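You operate a simulated robot arm through the tools that you are given. There is no shell and no other tool.

You are at the controls of a simulated robot arm. One attempt, no reset.

## Task
Set the controls near the top of the front bench. At the end: the lobby field key is switched on; the office gate key is switched off; the office store key is switched on; the lobby gate key is switched on; whatever was shut is shut again. Leave all else as you found it, and nothing knocked over.

The check looks at the end state, three seconds after you hand in, the way a careful person would. Anything else that was tipped, shoved, dropped, spilled or broken makes it a failure.

## Robot
A 6-joint arm with a two-finger gripper, fixed in place. Base frame: the origin is on the floor under the middle of its stand, x ahead of it, y to its left, z up. Readings come in cm, rad, newtons and seconds.
It reaches about 157.2 cm from its shoulder. Its first joint turns from -2.897 to 2.897 rad. Payload 2.45 kg.
The tool frame sits at the grasp point between the pads (the TCP): z along the fingers, y along the line on which they close. The tips reach 2 cm beyond it. The gripper opens to 14 cm; its body begins 16.8 cm behind the TCP.
Orientation is told as [roll, pitch, yaw] about the base's x, y, z axes, in that order, counted from this pose: with the fingers straight down and closing along the base's y, the tool's x points along the base's -x, its y along +y and its z along -z.

## Interface
- The arm moves only by the tool arm_command. Its argument "plan" is a list of rows, each a list of 3 entries, a list of its own where there are three numbers: the shift along the base's x, y, z in cm, then the turn, a rotation vector about the base's x, y, z in rad, then the finger opening in cm, from 0 to 14. In form: [[[tx, ty, tz], [ax, ay, az], grip], ...]. A call has 1 to 20 rows; each row shifts and turns the commanded pose from where the row before left it. Rows are played at 5 a second. More than 5 cm and 0.15 rad between two rows, or a gripper value outside its range, and nothing of the call is played. A pose out of reach is approached as far as the arm can. The call stops where the force on the tool passes 40 N (or 10 N more than at its start, if that is more) or the arm is blocked; 0.2 s more then pass. The fingers move at their own pace (about 4.5 cm/s each) and stop on an object; they squeeze with about 40 N. The grip force told is the motor's: it shows also when the fingers shut on nothing. Time passes only in rows, and 0.2 s behind the last, so rows that do not move let the fingers close. It gives the time, the measured TCP pose, the force on the tool (base axes), the opening and the grip force at its end, in the units of the frame above (readings bear some noise), with the torque about the TCP (base axes, N m) and any sound that the robot's microphone picked up.
- Cameras (640 x 400 px; columns grow to the right, rows downward): "scene" is fixed at [5.04, -50.01, 143.97]; the picture's right is [0.64, -0.77, 0.00], its down [-0.22, -0.19, -0.96] and it looks along [0.73, 0.62, -0.29] (base axes); focal length 316 px, centre (320, 200). "wrist" rides on the gripper at [7.8, 1.1, -20.9] in the tool frame; the picture's right is [-0.14, 0.99, 0.00], its down [-0.92, -0.13, -0.37] and it looks along [-0.36, -0.05, 0.93] (tool axes); focal length 280 px, centre (320, 200). There is no depth. A picture from a camera that has moved, and an enlarged one, comes with that camera's place and axes in the base frame and with its lens. The place of the scene camera against the robot may be out by one fixed shift of up to 1.2 cm in any direction.
- get_image(camera): a new picture of that camera. It takes no simulated time.
- zoom(camera, box): a new picture of the part [left, top, right, bottom] of that camera's present view, enlarged. It takes no simulated time.
- close_job(): hands the job in; it is judged then, once.

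Places have to be worked out from the pictures, the camera data and where the tool is seen. Open the gripper and draw the arm clear of the work before you hand the job in, unless the task says otherwise.

The tools are called after "Request:" by a JSON object that holds its "op" and its "data". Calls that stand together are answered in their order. arm_command: Moves the arm, as the interface text tells. Its arguments: {"type":"object","properties":{"plan":{"type":"array"}},"required":["plan"]} The other tools are called the same way: get_image (camera) takes a picture; zoom (camera, box) takes an enlarged picture of a part of a camera's view; close_job () hands the job in.

At the start:

```text
time_s: 0.0
tcp_pos: [66.86, 14.9, 115.97]
orientation: [0.0, 0.0, 0.0]
ft_force: [-0.9, 0.3, 0.0]
moment: [0.01, 0.0, 0.0]
grip_width: 14.02
gripper_force: 0.1
```

scene: 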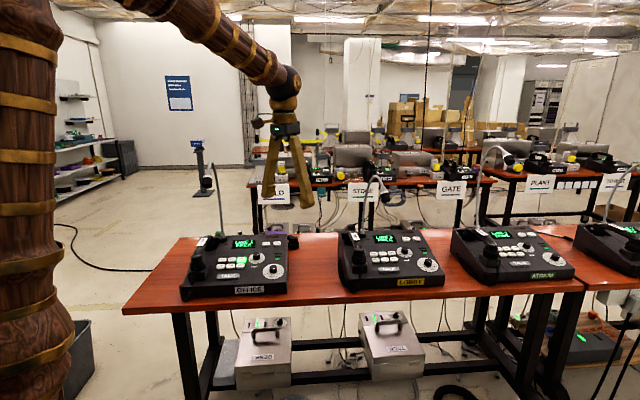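
wrist: 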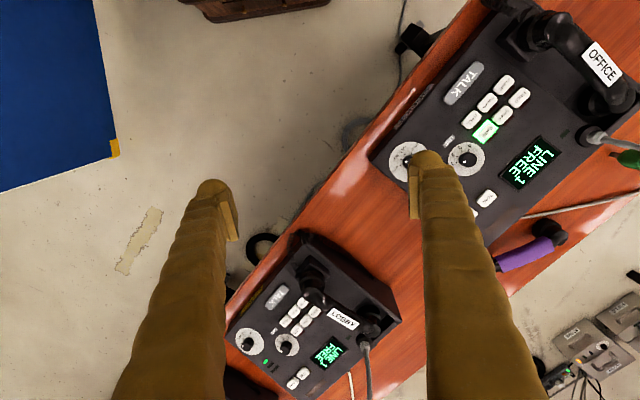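

The scene shows a front bench with office, lobby and other consoles with keypads; I start by enlarging the scene views of the consoles to read the keys.

Request:
{"op": "zoom", "data": {"camera": "scene", "box": [170, 220, 310, 310]}}

Request:
{"op": "zoom", "data": {"camera": "scene", "box": [320, 210, 460, 300]}}

Request:
{"op": "zoom", "data": {"camera": "wrist", "box": [360, 0, 640, 240]}}

Request:
{"op": "zoom", "data": {"camera": "wrist", "box": [210, 220, 420, 400]}}

```text
4.44 times, centred on (240, 265) of scene
camera zoom: at [5.04, -50.01, 143.97], right [0.64, -0.77, 0.0], down [-0.22, -0.19, -0.96], along [0.73, 0.62, -0.29], focal length 1405 px, centre (676, -89)
```

zoom: 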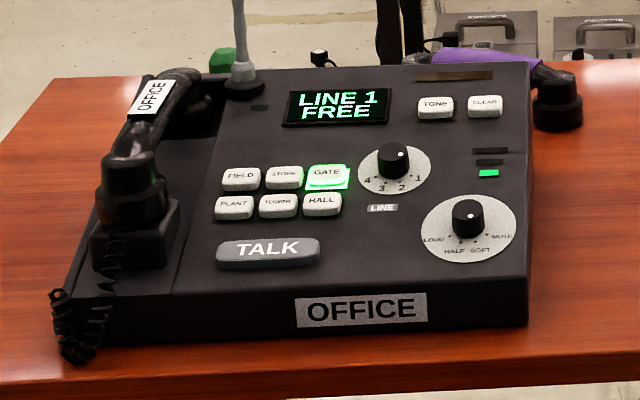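

```text
4.44 times, centred on (390, 255) of scene
camera zoom: at [5.04, -50.01, 143.97], right [0.64, -0.77, 0.0], down [-0.22, -0.19, -0.96], along [0.73, 0.62, -0.29], focal length 1405 px, centre (9, -44)
```

zoom: 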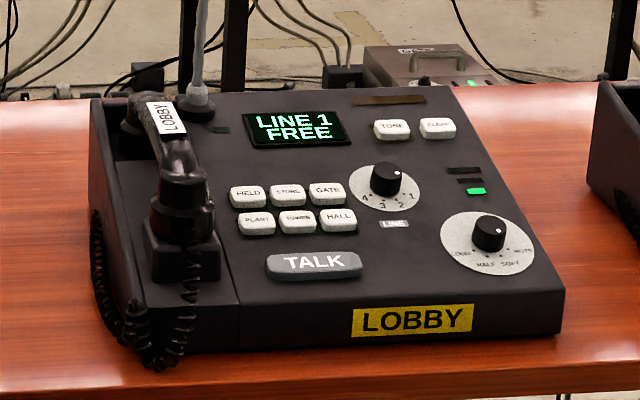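

```text
1.67 times, centred on (500, 120) of wrist
camera zoom: at [59.07, 15.96, 136.91], right [0.14, 0.99, 0.0], down [0.92, -0.13, 0.37], along [0.36, -0.05, -0.93], focal length 467 px, centre (20, 333)
```

zoom: 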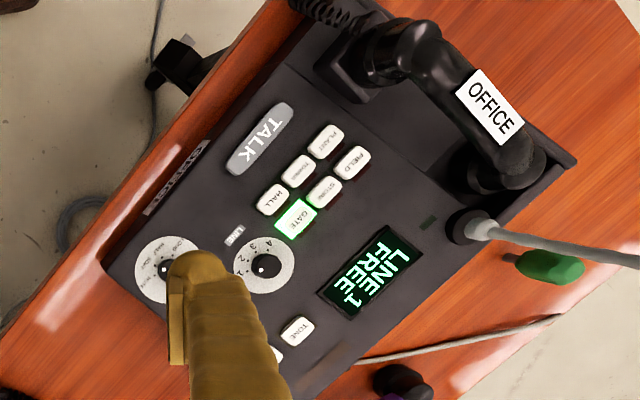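

```text
2.22 times, centred on (315, 310) of wrist
camera zoom: at [59.07, 15.96, 136.91], right [0.14, 0.99, 0.0], down [0.92, -0.13, 0.37], along [0.36, -0.05, -0.93], focal length 623 px, centre (331, -44)
```

zoom: 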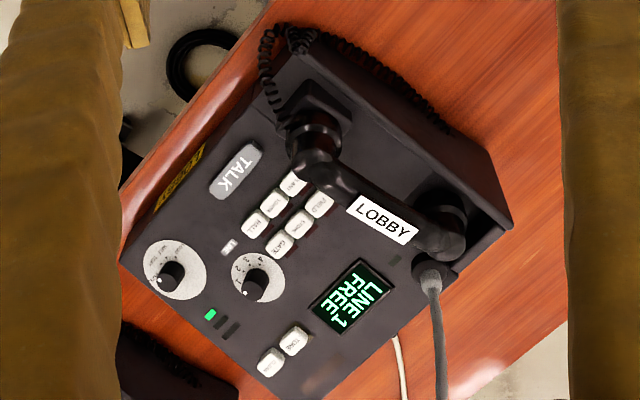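

The office GATE key is lit and all other keys on both consoles are dark; I estimate office GATE at about (69.8, 44.2, 86.4). Next I look at the fingertips' shape and the other consoles to note their starting state.

Request:
{"op": "zoom", "data": {"camera": "scene", "box": [240, 60, 340, 215]}}

Request:
{"op": "zoom", "data": {"camera": "scene", "box": [440, 200, 640, 320]}}

Request:
{"op": "zoom", "data": {"camera": "scene", "box": [120, 290, 480, 400]}}

Request:
{"op": "zoom", "data": {"camera": "wrist", "box": [160, 140, 500, 300]}}

```text
2.58 times, centred on (290, 138) of scene
camera zoom: at [5.04, -50.01, 143.97], right [0.64, -0.77, 0.0], down [-0.22, -0.19, -0.96], along [0.73, 0.62, -0.29], focal length 816 px, centre (397, 361)
```

zoom: 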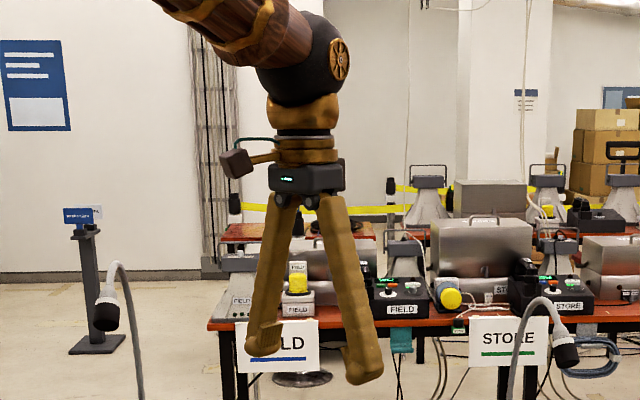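

```text
3.20 times, centred on (540, 260) of scene
camera zoom: at [5.04, -50.01, 143.97], right [0.64, -0.77, 0.0], down [-0.22, -0.19, -0.96], along [0.73, 0.62, -0.29], focal length 1012 px, centre (-384, 8)
```

zoom: 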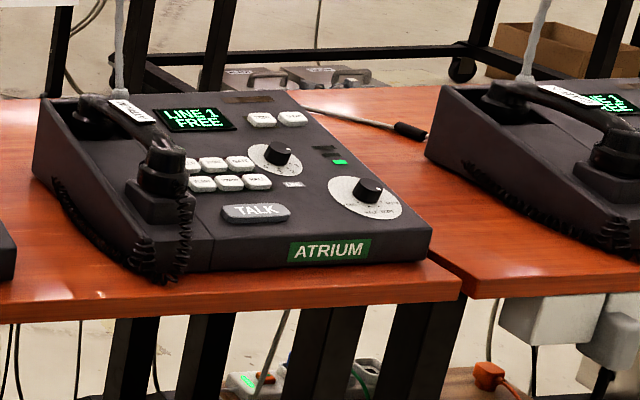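

```text
1.78 times, centred on (300, 345) of scene
camera zoom: at [5.04, -50.01, 143.97], right [0.64, -0.77, 0.0], down [-0.22, -0.19, -0.96], along [0.73, 0.62, -0.29], focal length 562 px, centre (356, -58)
```

zoom: 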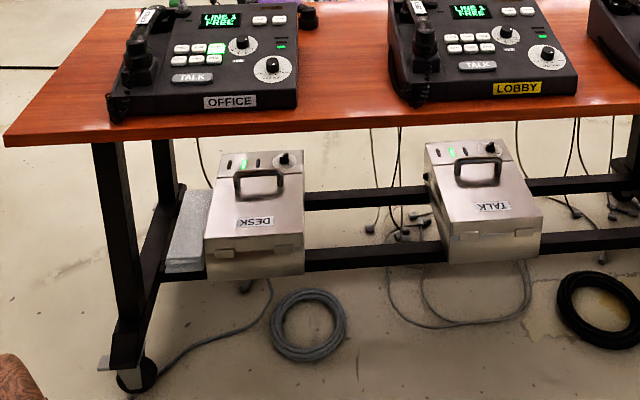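

```text
1.88 times, centred on (330, 220) of wrist
camera zoom: at [59.07, 15.96, 136.91], right [0.14, 0.99, 0.0], down [0.92, -0.13, 0.37], along [0.36, -0.05, -0.93], focal length 528 px, centre (301, 162)
```

zoom: 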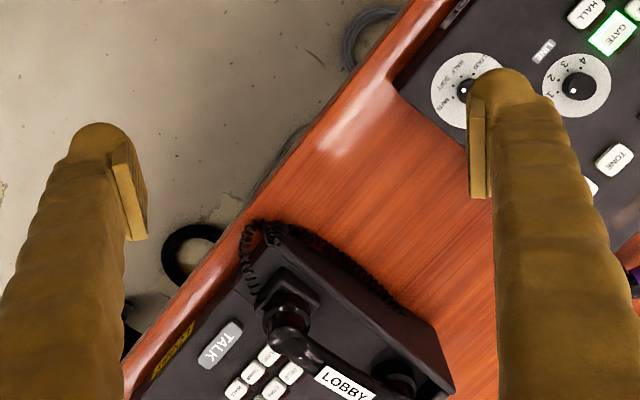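

The gripper fingers are thick (about 3 cm), so I intend to press with one finger while the other hangs clear in front of the console. Before going near, I tilt the tool to look forward and back off, to place the gooseneck mics standing behind each console.

Request:
{"op": "arm_command", "data": {"plan": [[[-4, 0, 2], [0, -0.15, 0], 14], [[-4, 0, 2], [0, -0.15, 0], 14], [[-4, 0, 2], [0, -0.15, 0], 14], [[-4, 0, 0], [0, 0, 0], 14]]}}

Request:
{"op": "get_image", "data": {"camera": "wrist"}}

Request:
{"op": "get_image", "data": {"camera": "scene"}}

```text
time_s: 1.0
tcp_pos: [50.67, 14.84, 121.79]
orientation: [0.0, -0.452, 0.001]
ft_force: [-0.4, 0.4, -0.2]
moment: [0.0, 0.0, -0.01]
grip_width: 13.98
gripper_force: 0.1
```

```text
taken
camera wrist: at [34.68, 16.01, 137.34], right [0.12, 0.99, 0.06], down [0.67, -0.13, 0.73], along [0.73, -0.05, -0.68], focal length 280 px, centre (320, 200)
```

wrist: 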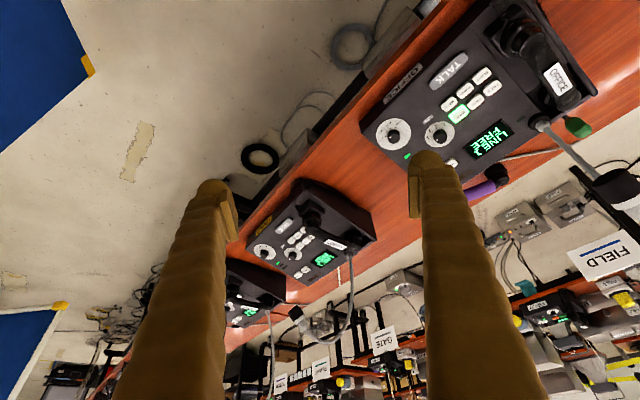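

```text
taken
```

scene: 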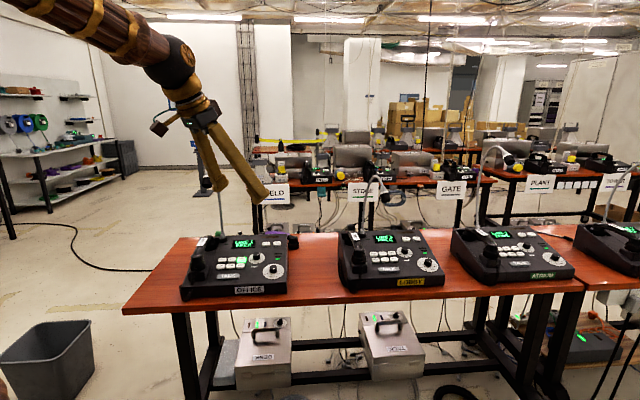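

The tilted wrist view now shows the mic heads; I zoom on them to triangulate their positions.

Request:
{"op": "zoom", "data": {"camera": "wrist", "box": [480, 80, 640, 220]}}

Request:
{"op": "zoom", "data": {"camera": "wrist", "box": [220, 180, 420, 350]}}

Request:
{"op": "zoom", "data": {"camera": "scene", "box": [160, 140, 300, 260]}}

Request:
{"op": "zoom", "data": {"camera": "scene", "box": [320, 150, 460, 270]}}

```text
2.86 times, centred on (560, 150) of wrist
camera zoom: at [34.68, 16.01, 137.34], right [0.12, 0.99, 0.06], down [0.67, -0.13, 0.73], along [0.73, -0.05, -0.68], focal length 801 px, centre (-366, 343)
```

zoom: 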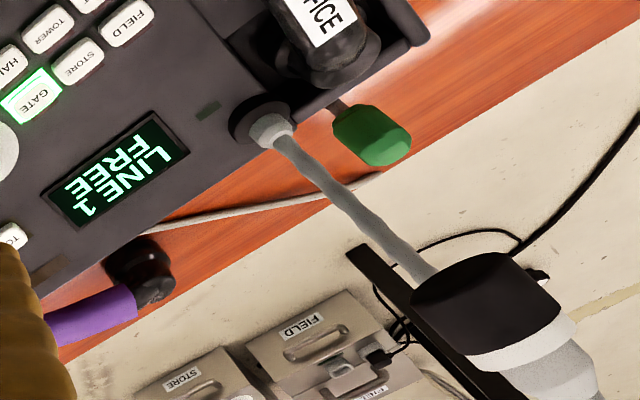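

```text
2.35 times, centred on (320, 265) of wrist
camera zoom: at [34.68, 16.01, 137.34], right [0.12, 0.99, 0.06], down [0.67, -0.13, 0.73], along [0.73, -0.05, -0.68], focal length 660 px, centre (320, 47)
```

zoom: 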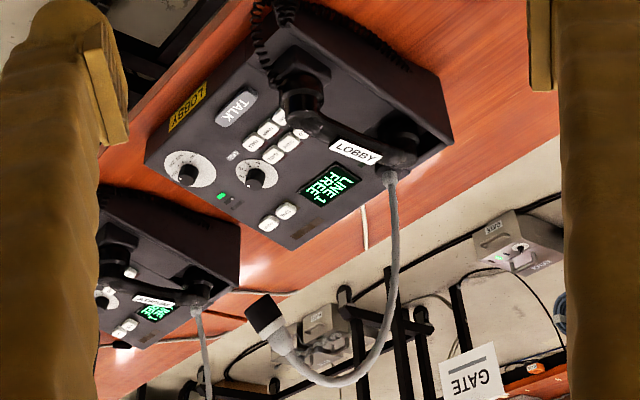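

```text
3.33 times, centred on (230, 200) of scene
camera zoom: at [5.04, -50.01, 143.97], right [0.64, -0.77, 0.0], down [-0.22, -0.19, -0.96], along [0.73, 0.62, -0.29], focal length 1054 px, centre (620, 200)
```

zoom: 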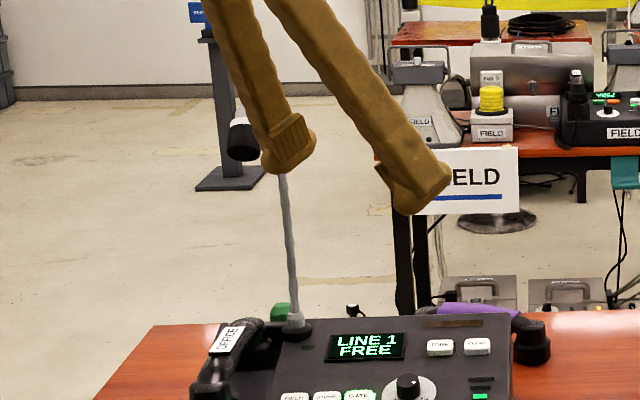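

```text
3.33 times, centred on (390, 210) of scene
camera zoom: at [5.04, -50.01, 143.97], right [0.64, -0.77, 0.0], down [-0.22, -0.19, -0.96], along [0.73, 0.62, -0.29], focal length 1054 px, centre (87, 167)
```

zoom: 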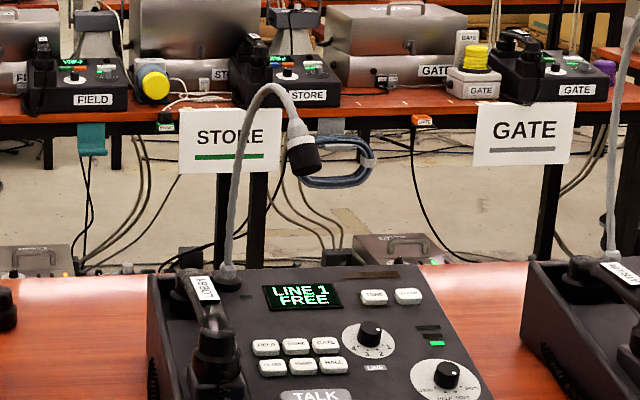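

The mic heads hang over the keys (office head near (59.6, 46.5, 118), lobby head near (104, 3, 111)), so I will approach each key with the tool leaning to the console's right and front, away from them. First I close the fingers and set that orientation here in free space.

Request:
{"op": "arm_command", "data": {"plan": [[[0, 0, 0], [0, 0.15, 0], 6], [[0, 0, 0], [0, 0.15, 0], 2], [[0, 0, 0], [0, 0.15, 0], 0], [[0, 0, 0], [0, 0, 0.126], 0], [[0, 0, 0], [0, 0, 0.126], 0], [[0, 0, 0], [0, 0, 0.126], 0], [[0, 0, 0], [0, 0, 0.126], 0], [[0, 0, 0], [0, 0, 0.126], 0], [[0, 0, 0], [0.146, 0.013, 0], 0], [[0, 0, 0], [0.146, 0.013, 0], 0], [[0, 0, 0], [0.146, 0.013, 0], 0], [[0, 0, 0], [0.146, 0.013, 0], 0]]}}

Request:
{"op": "get_image", "data": {"camera": "wrist"}}

Request:
{"op": "get_image", "data": {"camera": "scene"}}

```text
time_s: 3.6
tcp_pos: [50.8, 14.89, 122.1]
orientation: [0.518, -0.292, 0.554]
ft_force: [-0.4, 0.2, -0.3]
moment: [-0.06, 0.01, -0.04]
grip_width: 0.0
gripper_force: 29.5
```

```text
taken
camera wrist: at [44.93, 0.11, 137.69], right [-0.46, 0.73, 0.51], down [0.84, 0.17, 0.51], along [0.28, 0.66, -0.69], focal length 280 px, centre (320, 200)
```

wrist: 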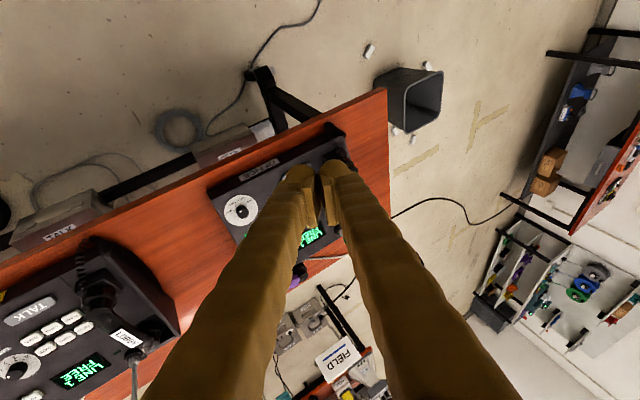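

```text
taken
```

scene: 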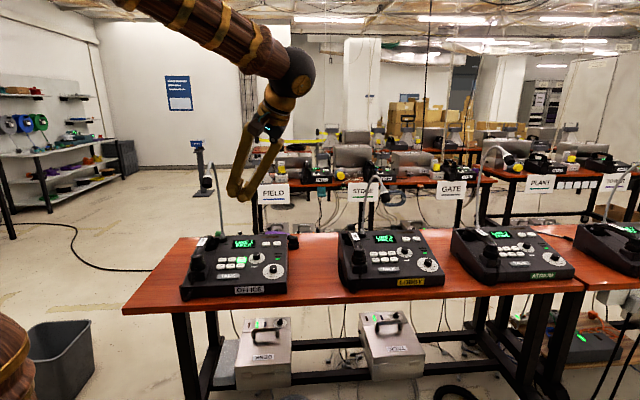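

Orientation is set; I zoom on the closed fingertips to learn their shape.

Request:
{"op": "zoom", "data": {"camera": "scene", "box": [210, 110, 310, 210]}}

Request:
{"op": "zoom", "data": {"camera": "wrist", "box": [240, 130, 420, 250]}}

```text
4.00 times, centred on (260, 160) of scene
camera zoom: at [5.04, -50.01, 143.97], right [0.64, -0.77, 0.0], down [-0.22, -0.19, -0.96], along [0.73, 0.62, -0.29], focal length 1265 px, centre (560, 360)
```

zoom: 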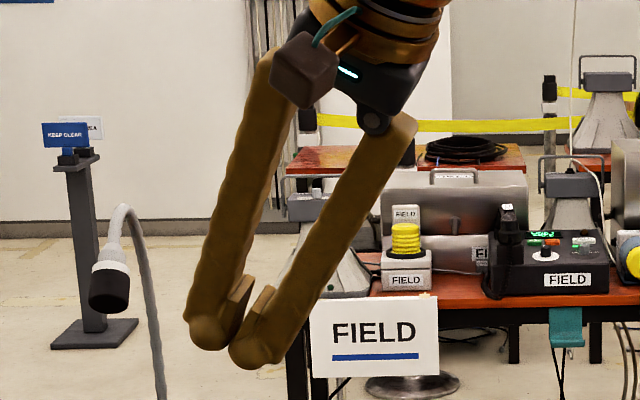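

```text
3.33 times, centred on (330, 190) of wrist
camera zoom: at [44.93, 0.11, 137.69], right [-0.46, 0.73, 0.51], down [0.84, 0.17, 0.51], along [0.28, 0.66, -0.69], focal length 935 px, centre (287, 233)
```

zoom: 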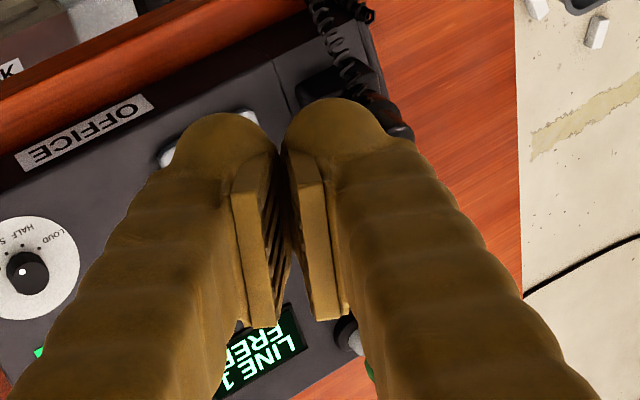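

The tips are rounded balls about 2.7 cm across. To keep the spare finger away from handset and neighbour keys I want the fingers lined up front-to-back with the camera on the console's right side, so I turn a quarter turn about the tool axis here in free space and then set the lean to purely rightwards.

Request:
{"op": "arm_command", "data": {"plan": [[[0, 0, 0], [0.007, -0.0784, 0.1191], 3], [[0, 0, 0], [0.007, -0.0784, 0.1191], 3], [[0, 0, 0], [0.007, -0.0784, 0.1191], 3], [[0, 0, 0], [0.007, -0.0784, 0.1191], 3], [[0, 0, 0], [0.007, -0.0784, 0.1191], 3], [[0, 0, 0], [0.007, -0.0784, 0.1191], 3], [[0, 0, 0], [0.007, -0.0784, 0.1191], 3], [[0, 0, 0], [0.007, -0.0784, 0.1191], 3], [[0, 0, 0], [0.007, -0.0784, 0.1191], 3], [[0, 0, 0], [0.007, -0.0784, 0.1191], 3], [[0, 0, 0], [0.007, -0.0784, 0.1191], 3], [[0, 0, 0], [-0.032, 0.1007, 0.03], 3], [[0, 0, 0], [-0.032, 0.1007, 0.03], 3], [[0, 0, 0], [-0.032, 0.1007, 0.03], 3]]}}

Request:
{"op": "get_image", "data": {"camera": "wrist"}}

Request:
{"op": "get_image", "data": {"camera": "scene"}}

```text
time_s: 6.6
tcp_pos: [50.82, 14.71, 122.01]
orientation: [0.025, -0.607, 2.19]
ft_force: [0.2, -0.3, 0.4]
moment: [-0.03, -0.04, 0.0]
grip_width: 3.01
gripper_force: 0.1
```

```text
taken
camera wrist: at [61.1, -0.49, 134.68], right [-0.86, -0.49, 0.1], down [-0.21, 0.53, 0.83], along [-0.46, 0.69, -0.56], focal length 280 px, centre (320, 200)
```

wrist: 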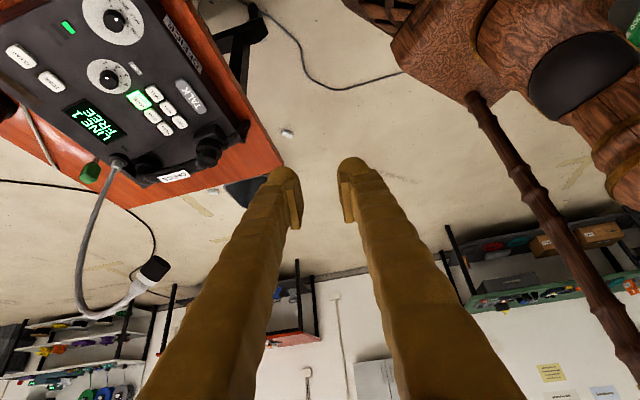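

```text
taken
```

scene: 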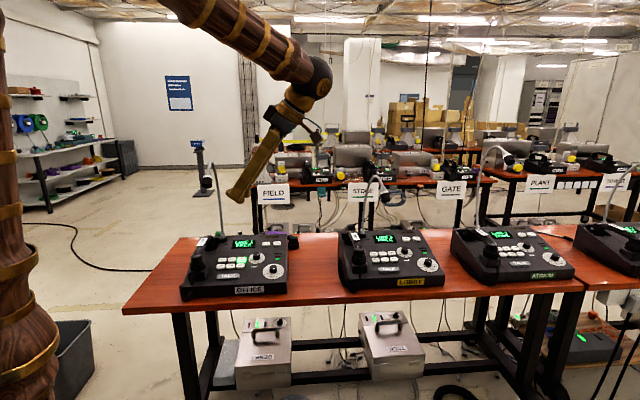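

The pose was reached and the wrist camera now sees the office console from the right; I zoom on it to refine key positions.

Request:
{"op": "zoom", "data": {"camera": "wrist", "box": [0, 0, 290, 200]}}

Request:
{"op": "zoom", "data": {"camera": "wrist", "box": [60, 40, 220, 150]}}

Request:
{"op": "zoom", "data": {"camera": "wrist", "box": [240, 140, 400, 250]}}

Request:
{"op": "zoom", "data": {"camera": "scene", "box": [200, 50, 340, 230]}}

```text
2.00 times, centred on (145, 100) of wrist
camera zoom: at [61.1, -0.49, 134.68], right [-0.86, -0.49, 0.1], down [-0.21, 0.53, 0.83], along [-0.46, 0.69, -0.56], focal length 561 px, centre (670, 400)
```

zoom: 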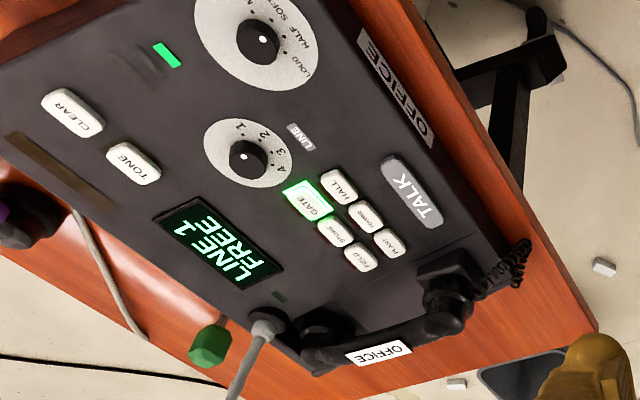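

```text
3.64 times, centred on (140, 95) of wrist
camera zoom: at [61.1, -0.49, 134.68], right [-0.86, -0.49, 0.1], down [-0.21, 0.53, 0.83], along [-0.46, 0.69, -0.56], focal length 1020 px, centre (974, 582)
```

zoom: 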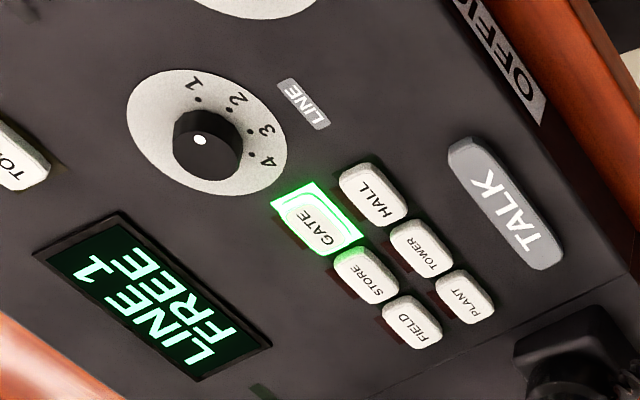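

```text
3.64 times, centred on (320, 195) of wrist
camera zoom: at [61.1, -0.49, 134.68], right [-0.86, -0.49, 0.1], down [-0.21, 0.53, 0.83], along [-0.46, 0.69, -0.56], focal length 1020 px, centre (320, 218)
```

zoom: 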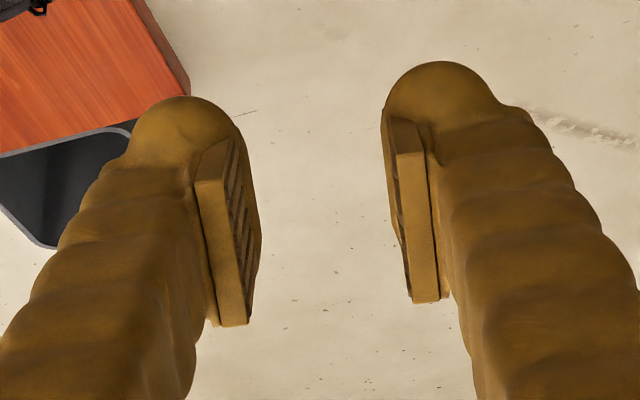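

```text
2.22 times, centred on (270, 140) of scene
camera zoom: at [5.04, -50.01, 143.97], right [0.64, -0.77, 0.0], down [-0.22, -0.19, -0.96], along [0.73, 0.62, -0.29], focal length 702 px, centre (431, 333)
```

zoom: 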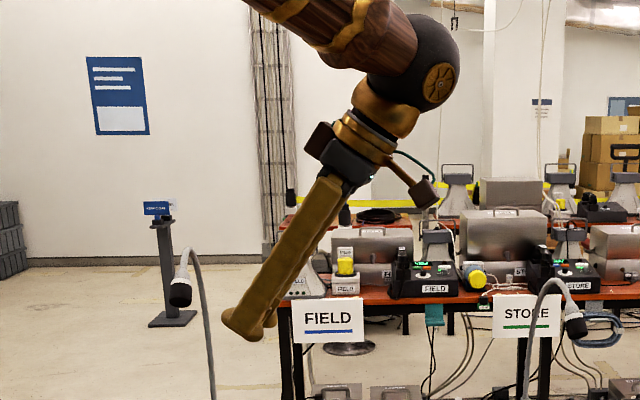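

The lit GATE key is clearly visible. I zoom in on the fingertip from the scene camera to learn where the lowest point of the rear finger is relative to the TCP.

Request:
{"op": "zoom", "data": {"camera": "scene", "box": [215, 155, 275, 215]}}

```text
6.67 times, centred on (245, 185) of scene
camera zoom: at [5.04, -50.01, 143.97], right [0.64, -0.77, 0.0], down [-0.22, -0.19, -0.96], along [0.73, 0.62, -0.29], focal length 2108 px, centre (820, 300)
```

zoom: 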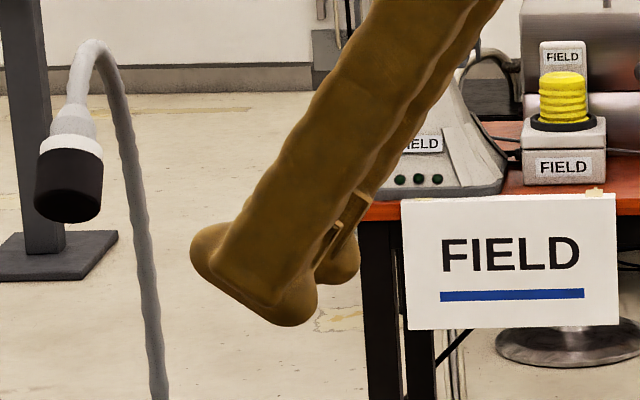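

The fingertip is a short capsule across the finger, and with this lean the rear finger's right end is the lowest point (a ball of ~1.25 cm radius). Combining views, office GATE is near (70.2, 45.2, 84.4); I move the tip to roughly 12 cm above it, well right of the mic, and look again.

Request:
{"op": "arm_command", "data": {"plan": [[[1.51, 3.03, -2.73], [0, 0, 0], 3], [[1.51, 3.03, -2.73], [0, 0, 0], 3], [[1.51, 3.03, -2.73], [0, 0, 0], 3], [[1.51, 3.03, -2.73], [0, 0, 0], 3], [[1.51, 3.03, -2.73], [0, 0, 0], 3], [[1.51, 3.03, -2.73], [0, 0, 0], 3], [[1.51, 3.03, -2.73], [0, 0, 0], 3], [[1.51, 3.03, -2.73], [0, 0, 0], 3], [[1.51, 3.03, -2.73], [0, 0, 0], 3]]}}

Request:
{"op": "get_image", "data": {"camera": "wrist"}}

Request:
{"op": "get_image", "data": {"camera": "scene"}}

```text
time_s: 8.6
tcp_pos: [64.26, 42.04, 97.41]
orientation: [0.021, -0.606, 2.191]
ft_force: [0.4, 0.1, -0.3]
moment: [-0.04, 0.03, 0.0]
grip_width: 3.03
gripper_force: 0.0
```

```text
taken
camera wrist: at [74.51, 26.71, 110.13], right [-0.86, -0.49, 0.1], down [-0.21, 0.52, 0.83], along [-0.46, 0.69, -0.56], focal length 280 px, centre (320, 200)
```

wrist: 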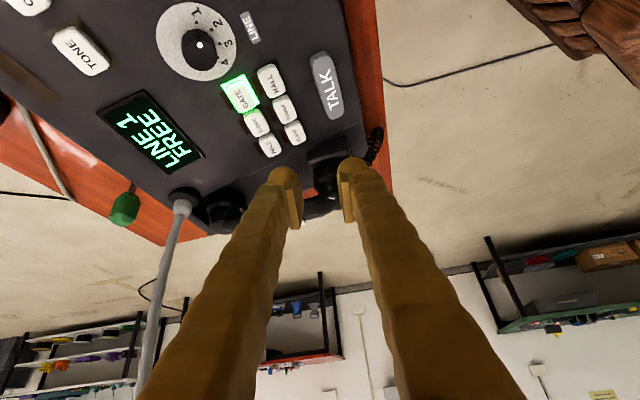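

```text
taken
```

scene: 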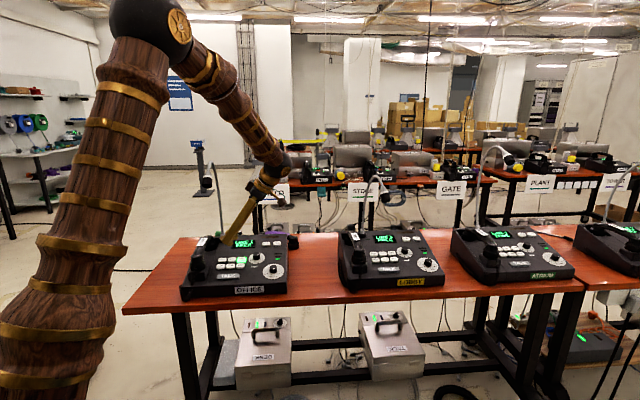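

The arm is clear of the mic. I zoom to refine the key positions from this closer viewpoint.

Request:
{"op": "zoom", "data": {"camera": "wrist", "box": [180, 40, 370, 190]}}

Request:
{"op": "zoom", "data": {"camera": "scene", "box": [180, 160, 320, 290]}}

```text
2.67 times, centred on (275, 115) of wrist
camera zoom: at [74.51, 26.71, 110.13], right [-0.86, -0.49, 0.1], down [-0.21, 0.52, 0.83], along [-0.46, 0.69, -0.56], focal length 748 px, centre (440, 427)
```

zoom: 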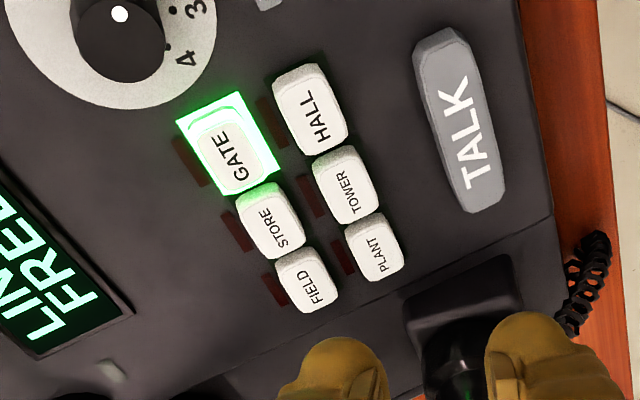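

```text
3.08 times, centred on (250, 225) of scene
camera zoom: at [5.04, -50.01, 143.97], right [0.64, -0.77, 0.0], down [-0.22, -0.19, -0.96], along [0.73, 0.62, -0.29], focal length 973 px, centre (535, 123)
```

zoom: 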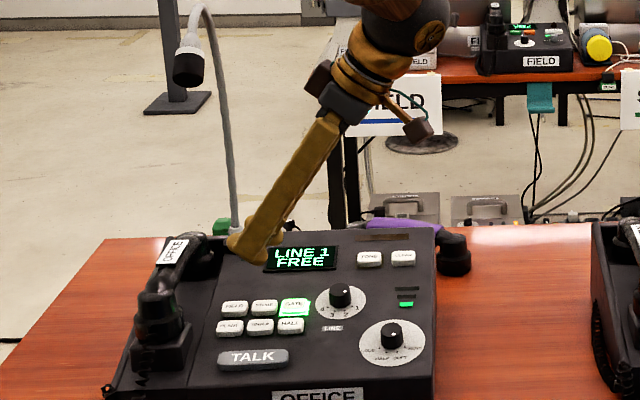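

All views agree on office GATE top at about (70.4, 45.2, 84.0), with the console's right direction ≈ (0.69, −0.73). I lower the rear fingertip to about 2 cm above the key and check.

Request:
{"op": "arm_command", "data": {"plan": [[[1.2, 0.8, -2.4], [0, 0, 0], 3], [[0.8, 0.4, -2.3], [0, 0, 0], 3], [[0.4, 0.2, -2.2], [0, 0, 0], 3], [[0.28, 0.13, -1.8], [0, 0, 0], 3]]}}

Request:
{"op": "get_image", "data": {"camera": "wrist"}}

Request:
{"op": "zoom", "data": {"camera": "wrist", "box": [220, 90, 380, 220]}}

Request:
{"op": "zoom", "data": {"camera": "scene", "box": [200, 210, 300, 290]}}

```text
time_s: 9.6
tcp_pos: [67.03, 43.75, 88.48]
orientation: [0.022, -0.608, 2.19]
ft_force: [-1.2, -0.1, 0.6]
moment: [-0.01, 0.01, 0.02]
grip_width: 3.01
gripper_force: 0.1
```

```text
taken
camera wrist: at [77.23, 28.37, 101.2], right [-0.86, -0.49, 0.1], down [-0.21, 0.53, 0.83], along [-0.46, 0.69, -0.56], focal length 280 px, centre (320, 200)
```

wrist: 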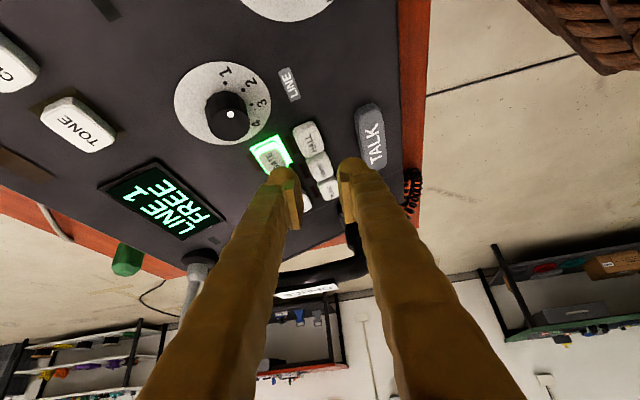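

```text
3.08 times, centred on (300, 155) of wrist
camera zoom: at [77.23, 28.37, 101.2], right [-0.86, -0.49, 0.1], down [-0.21, 0.53, 0.83], along [-0.46, 0.69, -0.56], focal length 863 px, centre (382, 338)
```

zoom: 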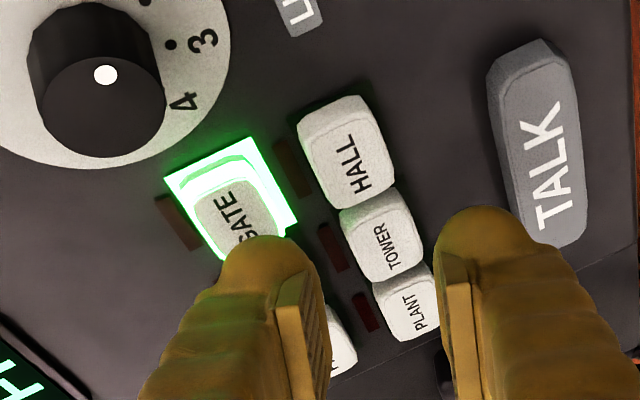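

```text
5.00 times, centred on (250, 250) of scene
camera zoom: at [5.04, -50.01, 143.97], right [0.64, -0.77, 0.0], down [-0.22, -0.19, -0.96], along [0.73, 0.62, -0.29], focal length 1581 px, centre (670, -50)
```

zoom: 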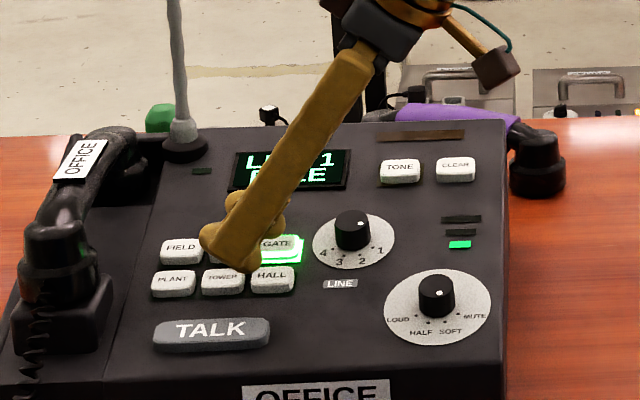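

By the latest view the rear fingertip ball sits about 1.6 cm above the GATE key, centred within a few mm. I lower along the panel normal toward contact.

Request:
{"op": "arm_command", "data": {"plan": [[[0.1, 0.09, -0.4], [0, 0, 0], 3], [[0.1, 0.09, -0.4], [0, 0, 0], 3], [[0.08, 0.07, -0.3], [0, 0, 0], 3], [[0, 0, 0], [0, 0, 0], 3]]}}

Request:
{"op": "zoom", "data": {"camera": "wrist", "box": [220, 90, 380, 220]}}

Request:
{"op": "zoom", "data": {"camera": "scene", "box": [200, 210, 300, 290]}}

```text
time_s: 10.6
tcp_pos: [67.25, 43.98, 87.54]
orientation: [0.024, -0.607, 2.191]
ft_force: [-0.4, 0.3, 0.1]
moment: [0.01, -0.02, 0.04]
grip_width: 3.02
gripper_force: 0.1
```

```text
3.08 times, centred on (300, 155) of wrist
camera zoom: at [77.44, 28.65, 100.26], right [-0.86, -0.49, 0.1], down [-0.21, 0.53, 0.83], along [-0.46, 0.69, -0.56], focal length 863 px, centre (382, 338)
```

zoom: 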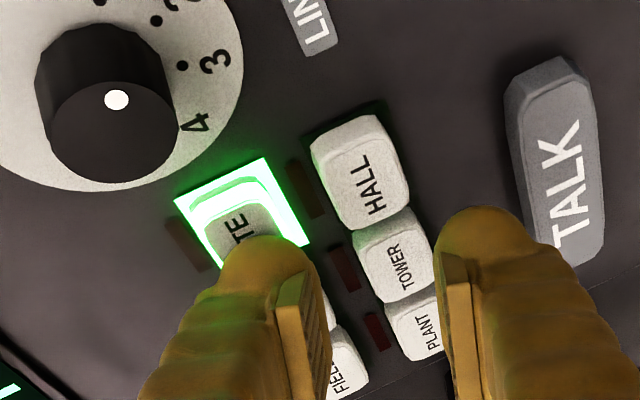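

```text
5.00 times, centred on (250, 250) of scene
camera zoom: at [5.04, -50.01, 143.97], right [0.64, -0.77, 0.0], down [-0.22, -0.19, -0.96], along [0.73, 0.62, -0.29], focal length 1581 px, centre (670, -50)
```

zoom: 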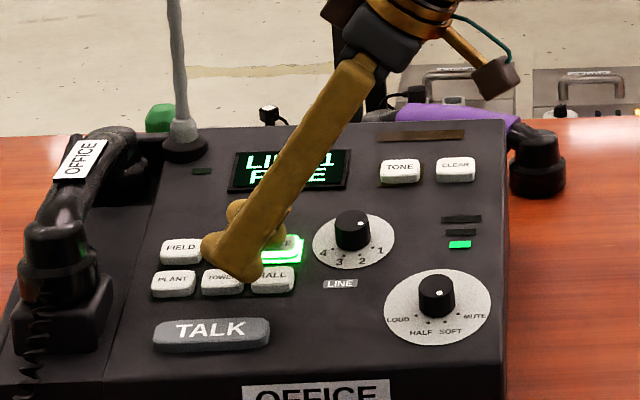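

No contact yet; the tip is about 0.5 cm above the key. I go on down in 2 mm steps.

Request:
{"op": "arm_command", "data": {"plan": [[[0.05, 0.045, -0.19], [0, 0, 0], 3], [[0.05, 0.045, -0.19], [0, 0, 0], 3], [[0.05, 0.045, -0.19], [0, 0, 0], 3], [[0, 0, 0], [0, 0, 0], 3]]}}

Request:
{"op": "zoom", "data": {"camera": "wrist", "box": [220, 90, 380, 220]}}

```text
time_s: 11.6
tcp_pos: [67.41, 44.09, 87.23]
orientation: [0.022, -0.607, 2.192]
ft_force: [0.5, -1.0, 1.1]
moment: [0.06, -0.01, -0.01]
grip_width: 2.98
gripper_force: 0.1
```

```text
3.08 times, centred on (300, 155) of wrist
camera zoom: at [77.57, 28.8, 99.79], right [-0.86, -0.49, 0.1], down [-0.21, 0.53, 0.83], along [-0.46, 0.69, -0.56], focal length 863 px, centre (382, 338)
```

zoom: 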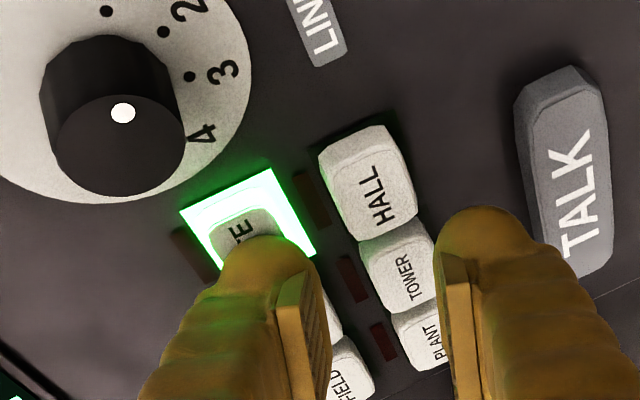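

A slight upward force shows, so contact may be starting. I continue a little deeper.

Request:
{"op": "arm_command", "data": {"plan": [[[0.05, 0.045, -0.19], [0, 0, 0], 3], [[0.05, 0.045, -0.19], [0, 0, 0], 3], [[0, 0, 0], [0, 0, 0], 3]]}}

Request:
{"op": "zoom", "data": {"camera": "wrist", "box": [220, 90, 380, 220]}}

```text
time_s: 12.4
tcp_pos: [67.48, 44.14, 86.76]
orientation: [0.021, -0.607, 2.19]
ft_force: [-2.0, 0.4, 3.9]
moment: [0.02, 0.03, 0.0]
grip_width: 2.89
gripper_force: 0.1
heard: click
```

```text
3.08 times, centred on (300, 155) of wrist
camera zoom: at [77.77, 28.86, 99.45], right [-0.86, -0.49, 0.1], down [-0.21, 0.53, 0.83], along [-0.46, 0.69, -0.56], focal length 863 px, centre (382, 338)
```

zoom: 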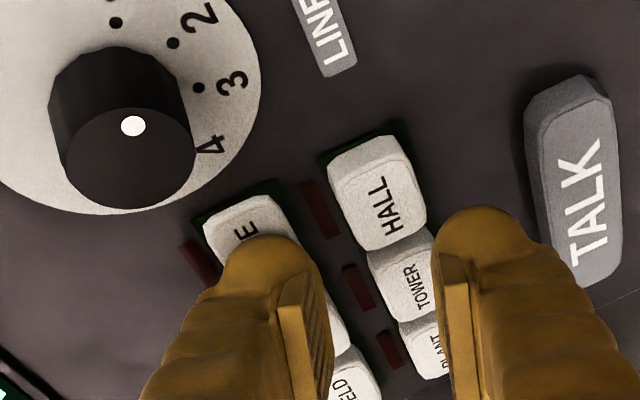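

A click was heard and the GATE light is off. I back off along the normal by about 3 cm and check the keys.

Request:
{"op": "arm_command", "data": {"plan": [[[-0.2, -0.18, 0.76], [0, 0, 0], 3], [[-0.25, -0.23, 1.0], [0, 0, 0], 3], [[-0.25, -0.23, 1.0], [0, 0, 0], 3], [[0, 0, 0], [0, 0, 0], 3]]}}

Request:
{"op": "get_image", "data": {"camera": "wrist"}}

Request:
{"op": "zoom", "data": {"camera": "wrist", "box": [220, 90, 380, 220]}}

Request:
{"op": "zoom", "data": {"camera": "scene", "box": [180, 220, 300, 300]}}

```text
time_s: 13.4
tcp_pos: [66.89, 43.55, 89.41]
orientation: [0.024, -0.608, 2.19]
ft_force: [-0.1, 0.1, 0.4]
moment: [-0.02, 0.0, 0.0]
grip_width: 3.01
gripper_force: 0.0
```

```text
taken
camera wrist: at [77.14, 28.2, 102.13], right [-0.86, -0.49, 0.1], down [-0.21, 0.53, 0.83], along [-0.46, 0.69, -0.56], focal length 280 px, centre (320, 200)
```

wrist: 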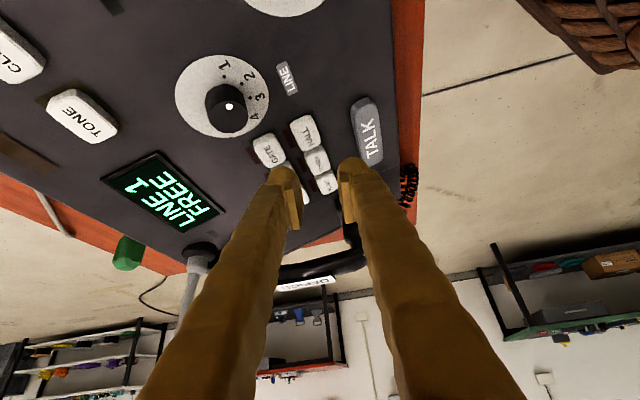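

```text
3.08 times, centred on (300, 155) of wrist
camera zoom: at [77.14, 28.2, 102.13], right [-0.86, -0.49, 0.1], down [-0.21, 0.53, 0.83], along [-0.46, 0.69, -0.56], focal length 863 px, centre (382, 338)
```

zoom: 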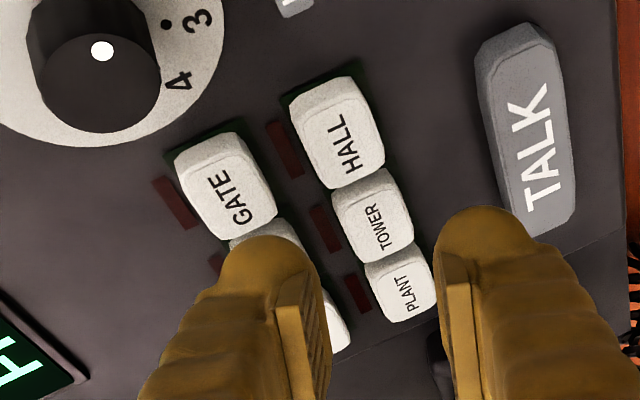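

```text
5.00 times, centred on (240, 260) of scene
camera zoom: at [5.04, -50.01, 143.97], right [0.64, -0.77, 0.0], down [-0.22, -0.19, -0.96], along [0.73, 0.62, -0.29], focal length 1581 px, centre (720, -100)
```

zoom: 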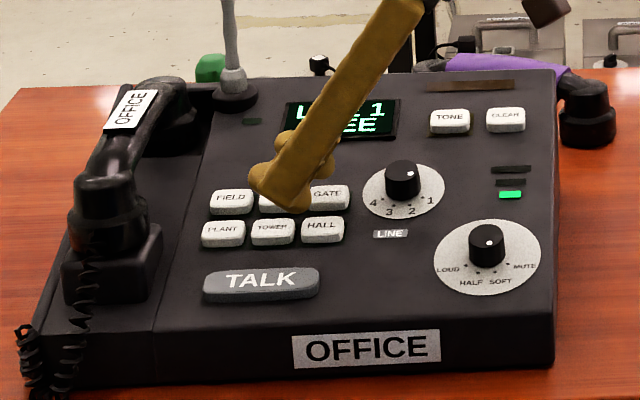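

GATE is now dark and everything else is unchanged. Next I shift one key pitch (3.8 cm) to the console's left, over office STORE.

Request:
{"op": "arm_command", "data": {"plan": [[[-1.3, 1.39, 0], [0, 0, 0], 3], [[-1.3, 1.39, 0], [0, 0, 0], 3], [[0, 0, 0], [0, 0, 0], 3]]}}

Request:
{"op": "get_image", "data": {"camera": "wrist"}}

Request:
{"op": "zoom", "data": {"camera": "wrist", "box": [220, 90, 380, 220]}}

Request:
{"op": "get_image", "data": {"camera": "scene"}}

Request:
{"op": "zoom", "data": {"camera": "scene", "box": [180, 220, 300, 300]}}

```text
time_s: 14.2
tcp_pos: [64.43, 46.39, 89.43]
orientation: [0.024, -0.609, 2.19]
ft_force: [0.1, 0.2, 0.4]
moment: [0.0, 0.0, 0.02]
grip_width: 2.99
gripper_force: 0.1
```

```text
taken
camera wrist: at [74.65, 31.06, 102.19], right [-0.86, -0.49, 0.1], down [-0.21, 0.53, 0.83], along [-0.46, 0.69, -0.56], focal length 280 px, centre (320, 200)
```

wrist: 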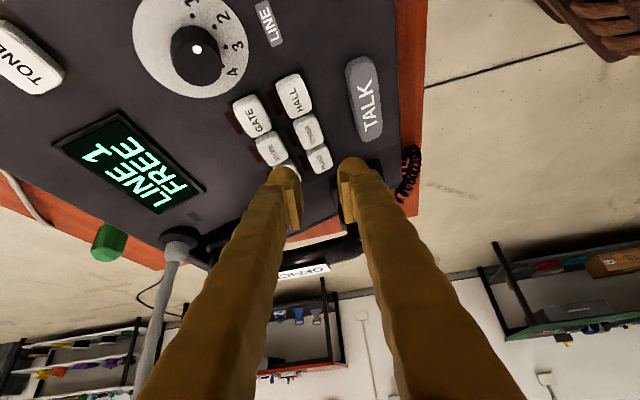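

```text
3.08 times, centred on (300, 155) of wrist
camera zoom: at [74.65, 31.06, 102.19], right [-0.86, -0.49, 0.1], down [-0.21, 0.53, 0.83], along [-0.46, 0.69, -0.56], focal length 863 px, centre (382, 338)
```

zoom: 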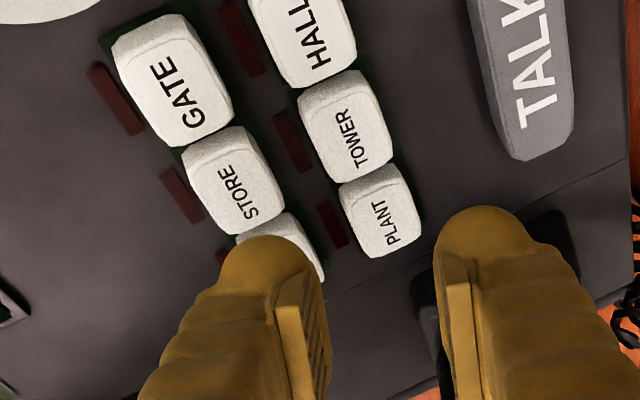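

```text
taken
```

scene: 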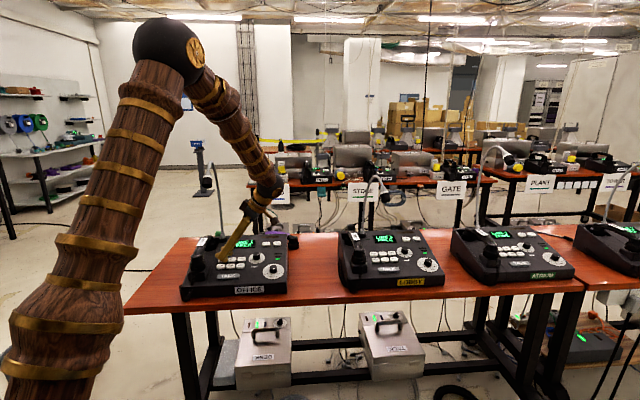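

```text
5.00 times, centred on (240, 260) of scene
camera zoom: at [5.04, -50.01, 143.97], right [0.64, -0.77, 0.0], down [-0.22, -0.19, -0.96], along [0.73, 0.62, -0.29], focal length 1581 px, centre (720, -100)
```

zoom: 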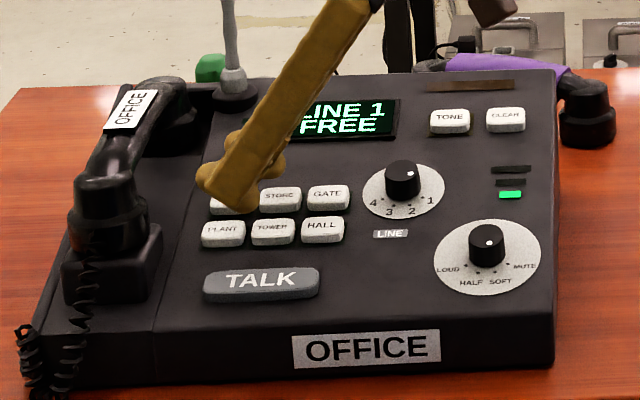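

STORE now sits in the same place under the fingertip as GATE did before its press. I lower along the normal, with the last part in small steps.

Request:
{"op": "arm_command", "data": {"plan": [[[0.15, 0.15, -1.0], [0, 0, 0], 3], [[0.22, 0.2, -0.85], [0, 0, 0], 3], [[0.08, 0.07, -0.3], [0, 0, 0], 3], [[0.05, 0.045, -0.19], [0, 0, 0], 3], [[0.05, 0.045, -0.19], [0, 0, 0], 3], [[0, 0, 0], [0, 0, 0], 3]]}}

Request:
{"op": "zoom", "data": {"camera": "wrist", "box": [220, 90, 380, 220]}}

```text
time_s: 15.6
tcp_pos: [64.78, 46.84, 86.93]
orientation: [0.022, -0.609, 2.19]
ft_force: [-0.2, -0.6, 1.9]
moment: [0.0, 0.0, 0.03]
grip_width: 2.91
gripper_force: 0.0
heard: click
```

```text
3.08 times, centred on (300, 155) of wrist
camera zoom: at [75.11, 31.53, 99.68], right [-0.86, -0.49, 0.1], down [-0.21, 0.53, 0.83], along [-0.46, 0.69, -0.56], focal length 863 px, centre (382, 338)
```

zoom: 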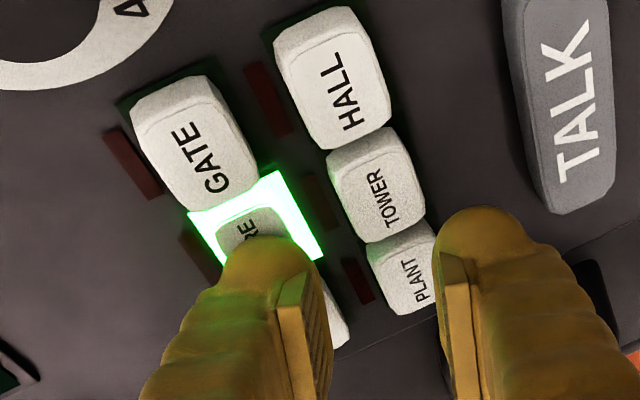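

STORE clicked and lit. I back off along the normal and check that the state holds.

Request:
{"op": "arm_command", "data": {"plan": [[[-0.2, -0.18, 0.76], [0, 0, 0], 3], [[-0.3, -0.28, 1.2], [0, 0, 0], 3], [[-0.3, -0.28, 1.2], [0, 0, 0], 3], [[-0.3, -0.28, 2], [0, 0, 0], 3]]}}

Request:
{"op": "get_image", "data": {"camera": "wrist"}}

Request:
{"op": "zoom", "data": {"camera": "scene", "box": [180, 220, 300, 300]}}

```text
time_s: 16.6
tcp_pos: [63.89, 45.72, 92.04]
orientation: [0.023, -0.608, 2.189]
ft_force: [0.3, 0.5, -0.1]
moment: [-0.02, 0.0, 0.02]
grip_width: 3.0
gripper_force: 0.2
```

```text
taken
camera wrist: at [74.15, 30.36, 104.73], right [-0.86, -0.49, 0.1], down [-0.21, 0.52, 0.83], along [-0.46, 0.69, -0.56], focal length 280 px, centre (320, 200)
```

wrist: 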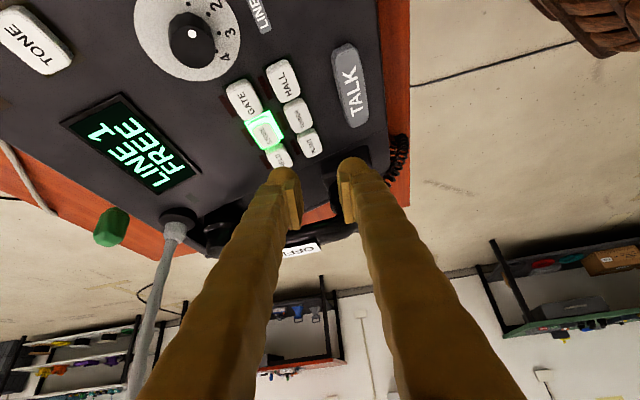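

```text
5.00 times, centred on (240, 260) of scene
camera zoom: at [5.04, -50.01, 143.97], right [0.64, -0.77, 0.0], down [-0.22, -0.19, -0.96], along [0.73, 0.62, -0.29], focal length 1581 px, centre (720, -100)
```

zoom: 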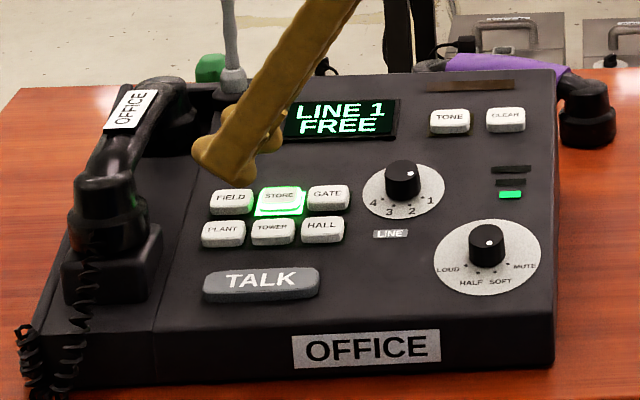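

Office is done: STORE lit, GATE dark, nothing else changed. I retreat along the way I came and swing over towards the front of the lobby console, turning the tool slightly to match that console's heading.

Request:
{"op": "arm_command", "data": {"plan": [[[0.2, -2.3, 3], [0, 0, 0], 3], [[0.2, -2.4, 3], [0, 0, 0], 3], [[-0.86, -3.2, 2.4], [0, 0, 0], 3], [[-0.86, -3.2, 2.4], [0, 0, 0], 3], [[-0.86, -3.2, 2.4], [0, 0, 0], 3], [[-0.86, -3.2, 2.4], [0, 0, 0], 3], [[-0.86, -3.2, 2.4], [0, 0, 0], 3], [[3.33, -3.33, 0.67], [0, 0, 0.05], 3], [[3.33, -3.33, 0.67], [0, 0, 0.05], 3], [[3.33, -3.33, 0.67], [0, 0, 0.05], 3], [[3.33, -3.33, 0.67], [0, 0, 0], 3], [[3.33, -3.33, 0.67], [0, 0, 0], 3], [[3.33, -3.33, 0.67], [0, 0, 0], 3]]}}

Request:
{"op": "get_image", "data": {"camera": "wrist"}}

Request:
{"op": "get_image", "data": {"camera": "scene"}}

```text
time_s: 19.4
tcp_pos: [80.02, 4.81, 114.2]
orientation: [0.023, -0.607, 2.341]
ft_force: [-0.3, 0.6, 0.3]
moment: [-0.02, -0.03, 0.02]
grip_width: 2.99
gripper_force: 0.1
```

```text
taken
camera wrist: at [92.37, -8.79, 126.96], right [-0.78, -0.62, 0.1], down [-0.28, 0.49, 0.83], along [-0.56, 0.62, -0.56], focal length 280 px, centre (320, 200)
```

wrist: 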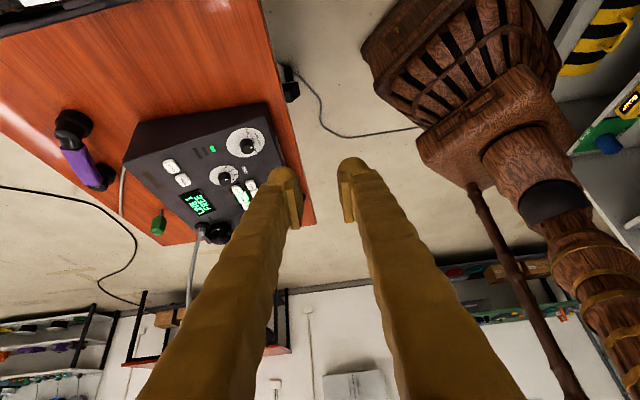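

```text
taken
```

scene: 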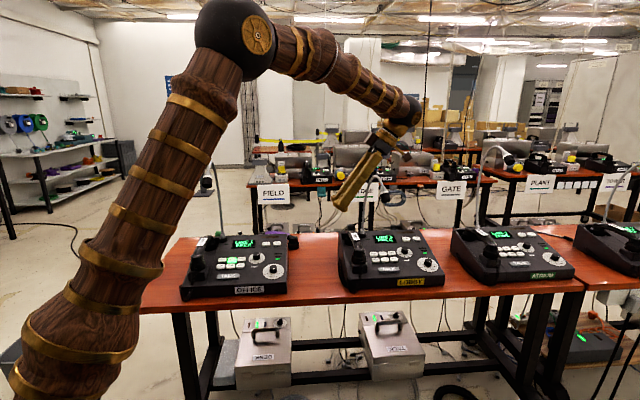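

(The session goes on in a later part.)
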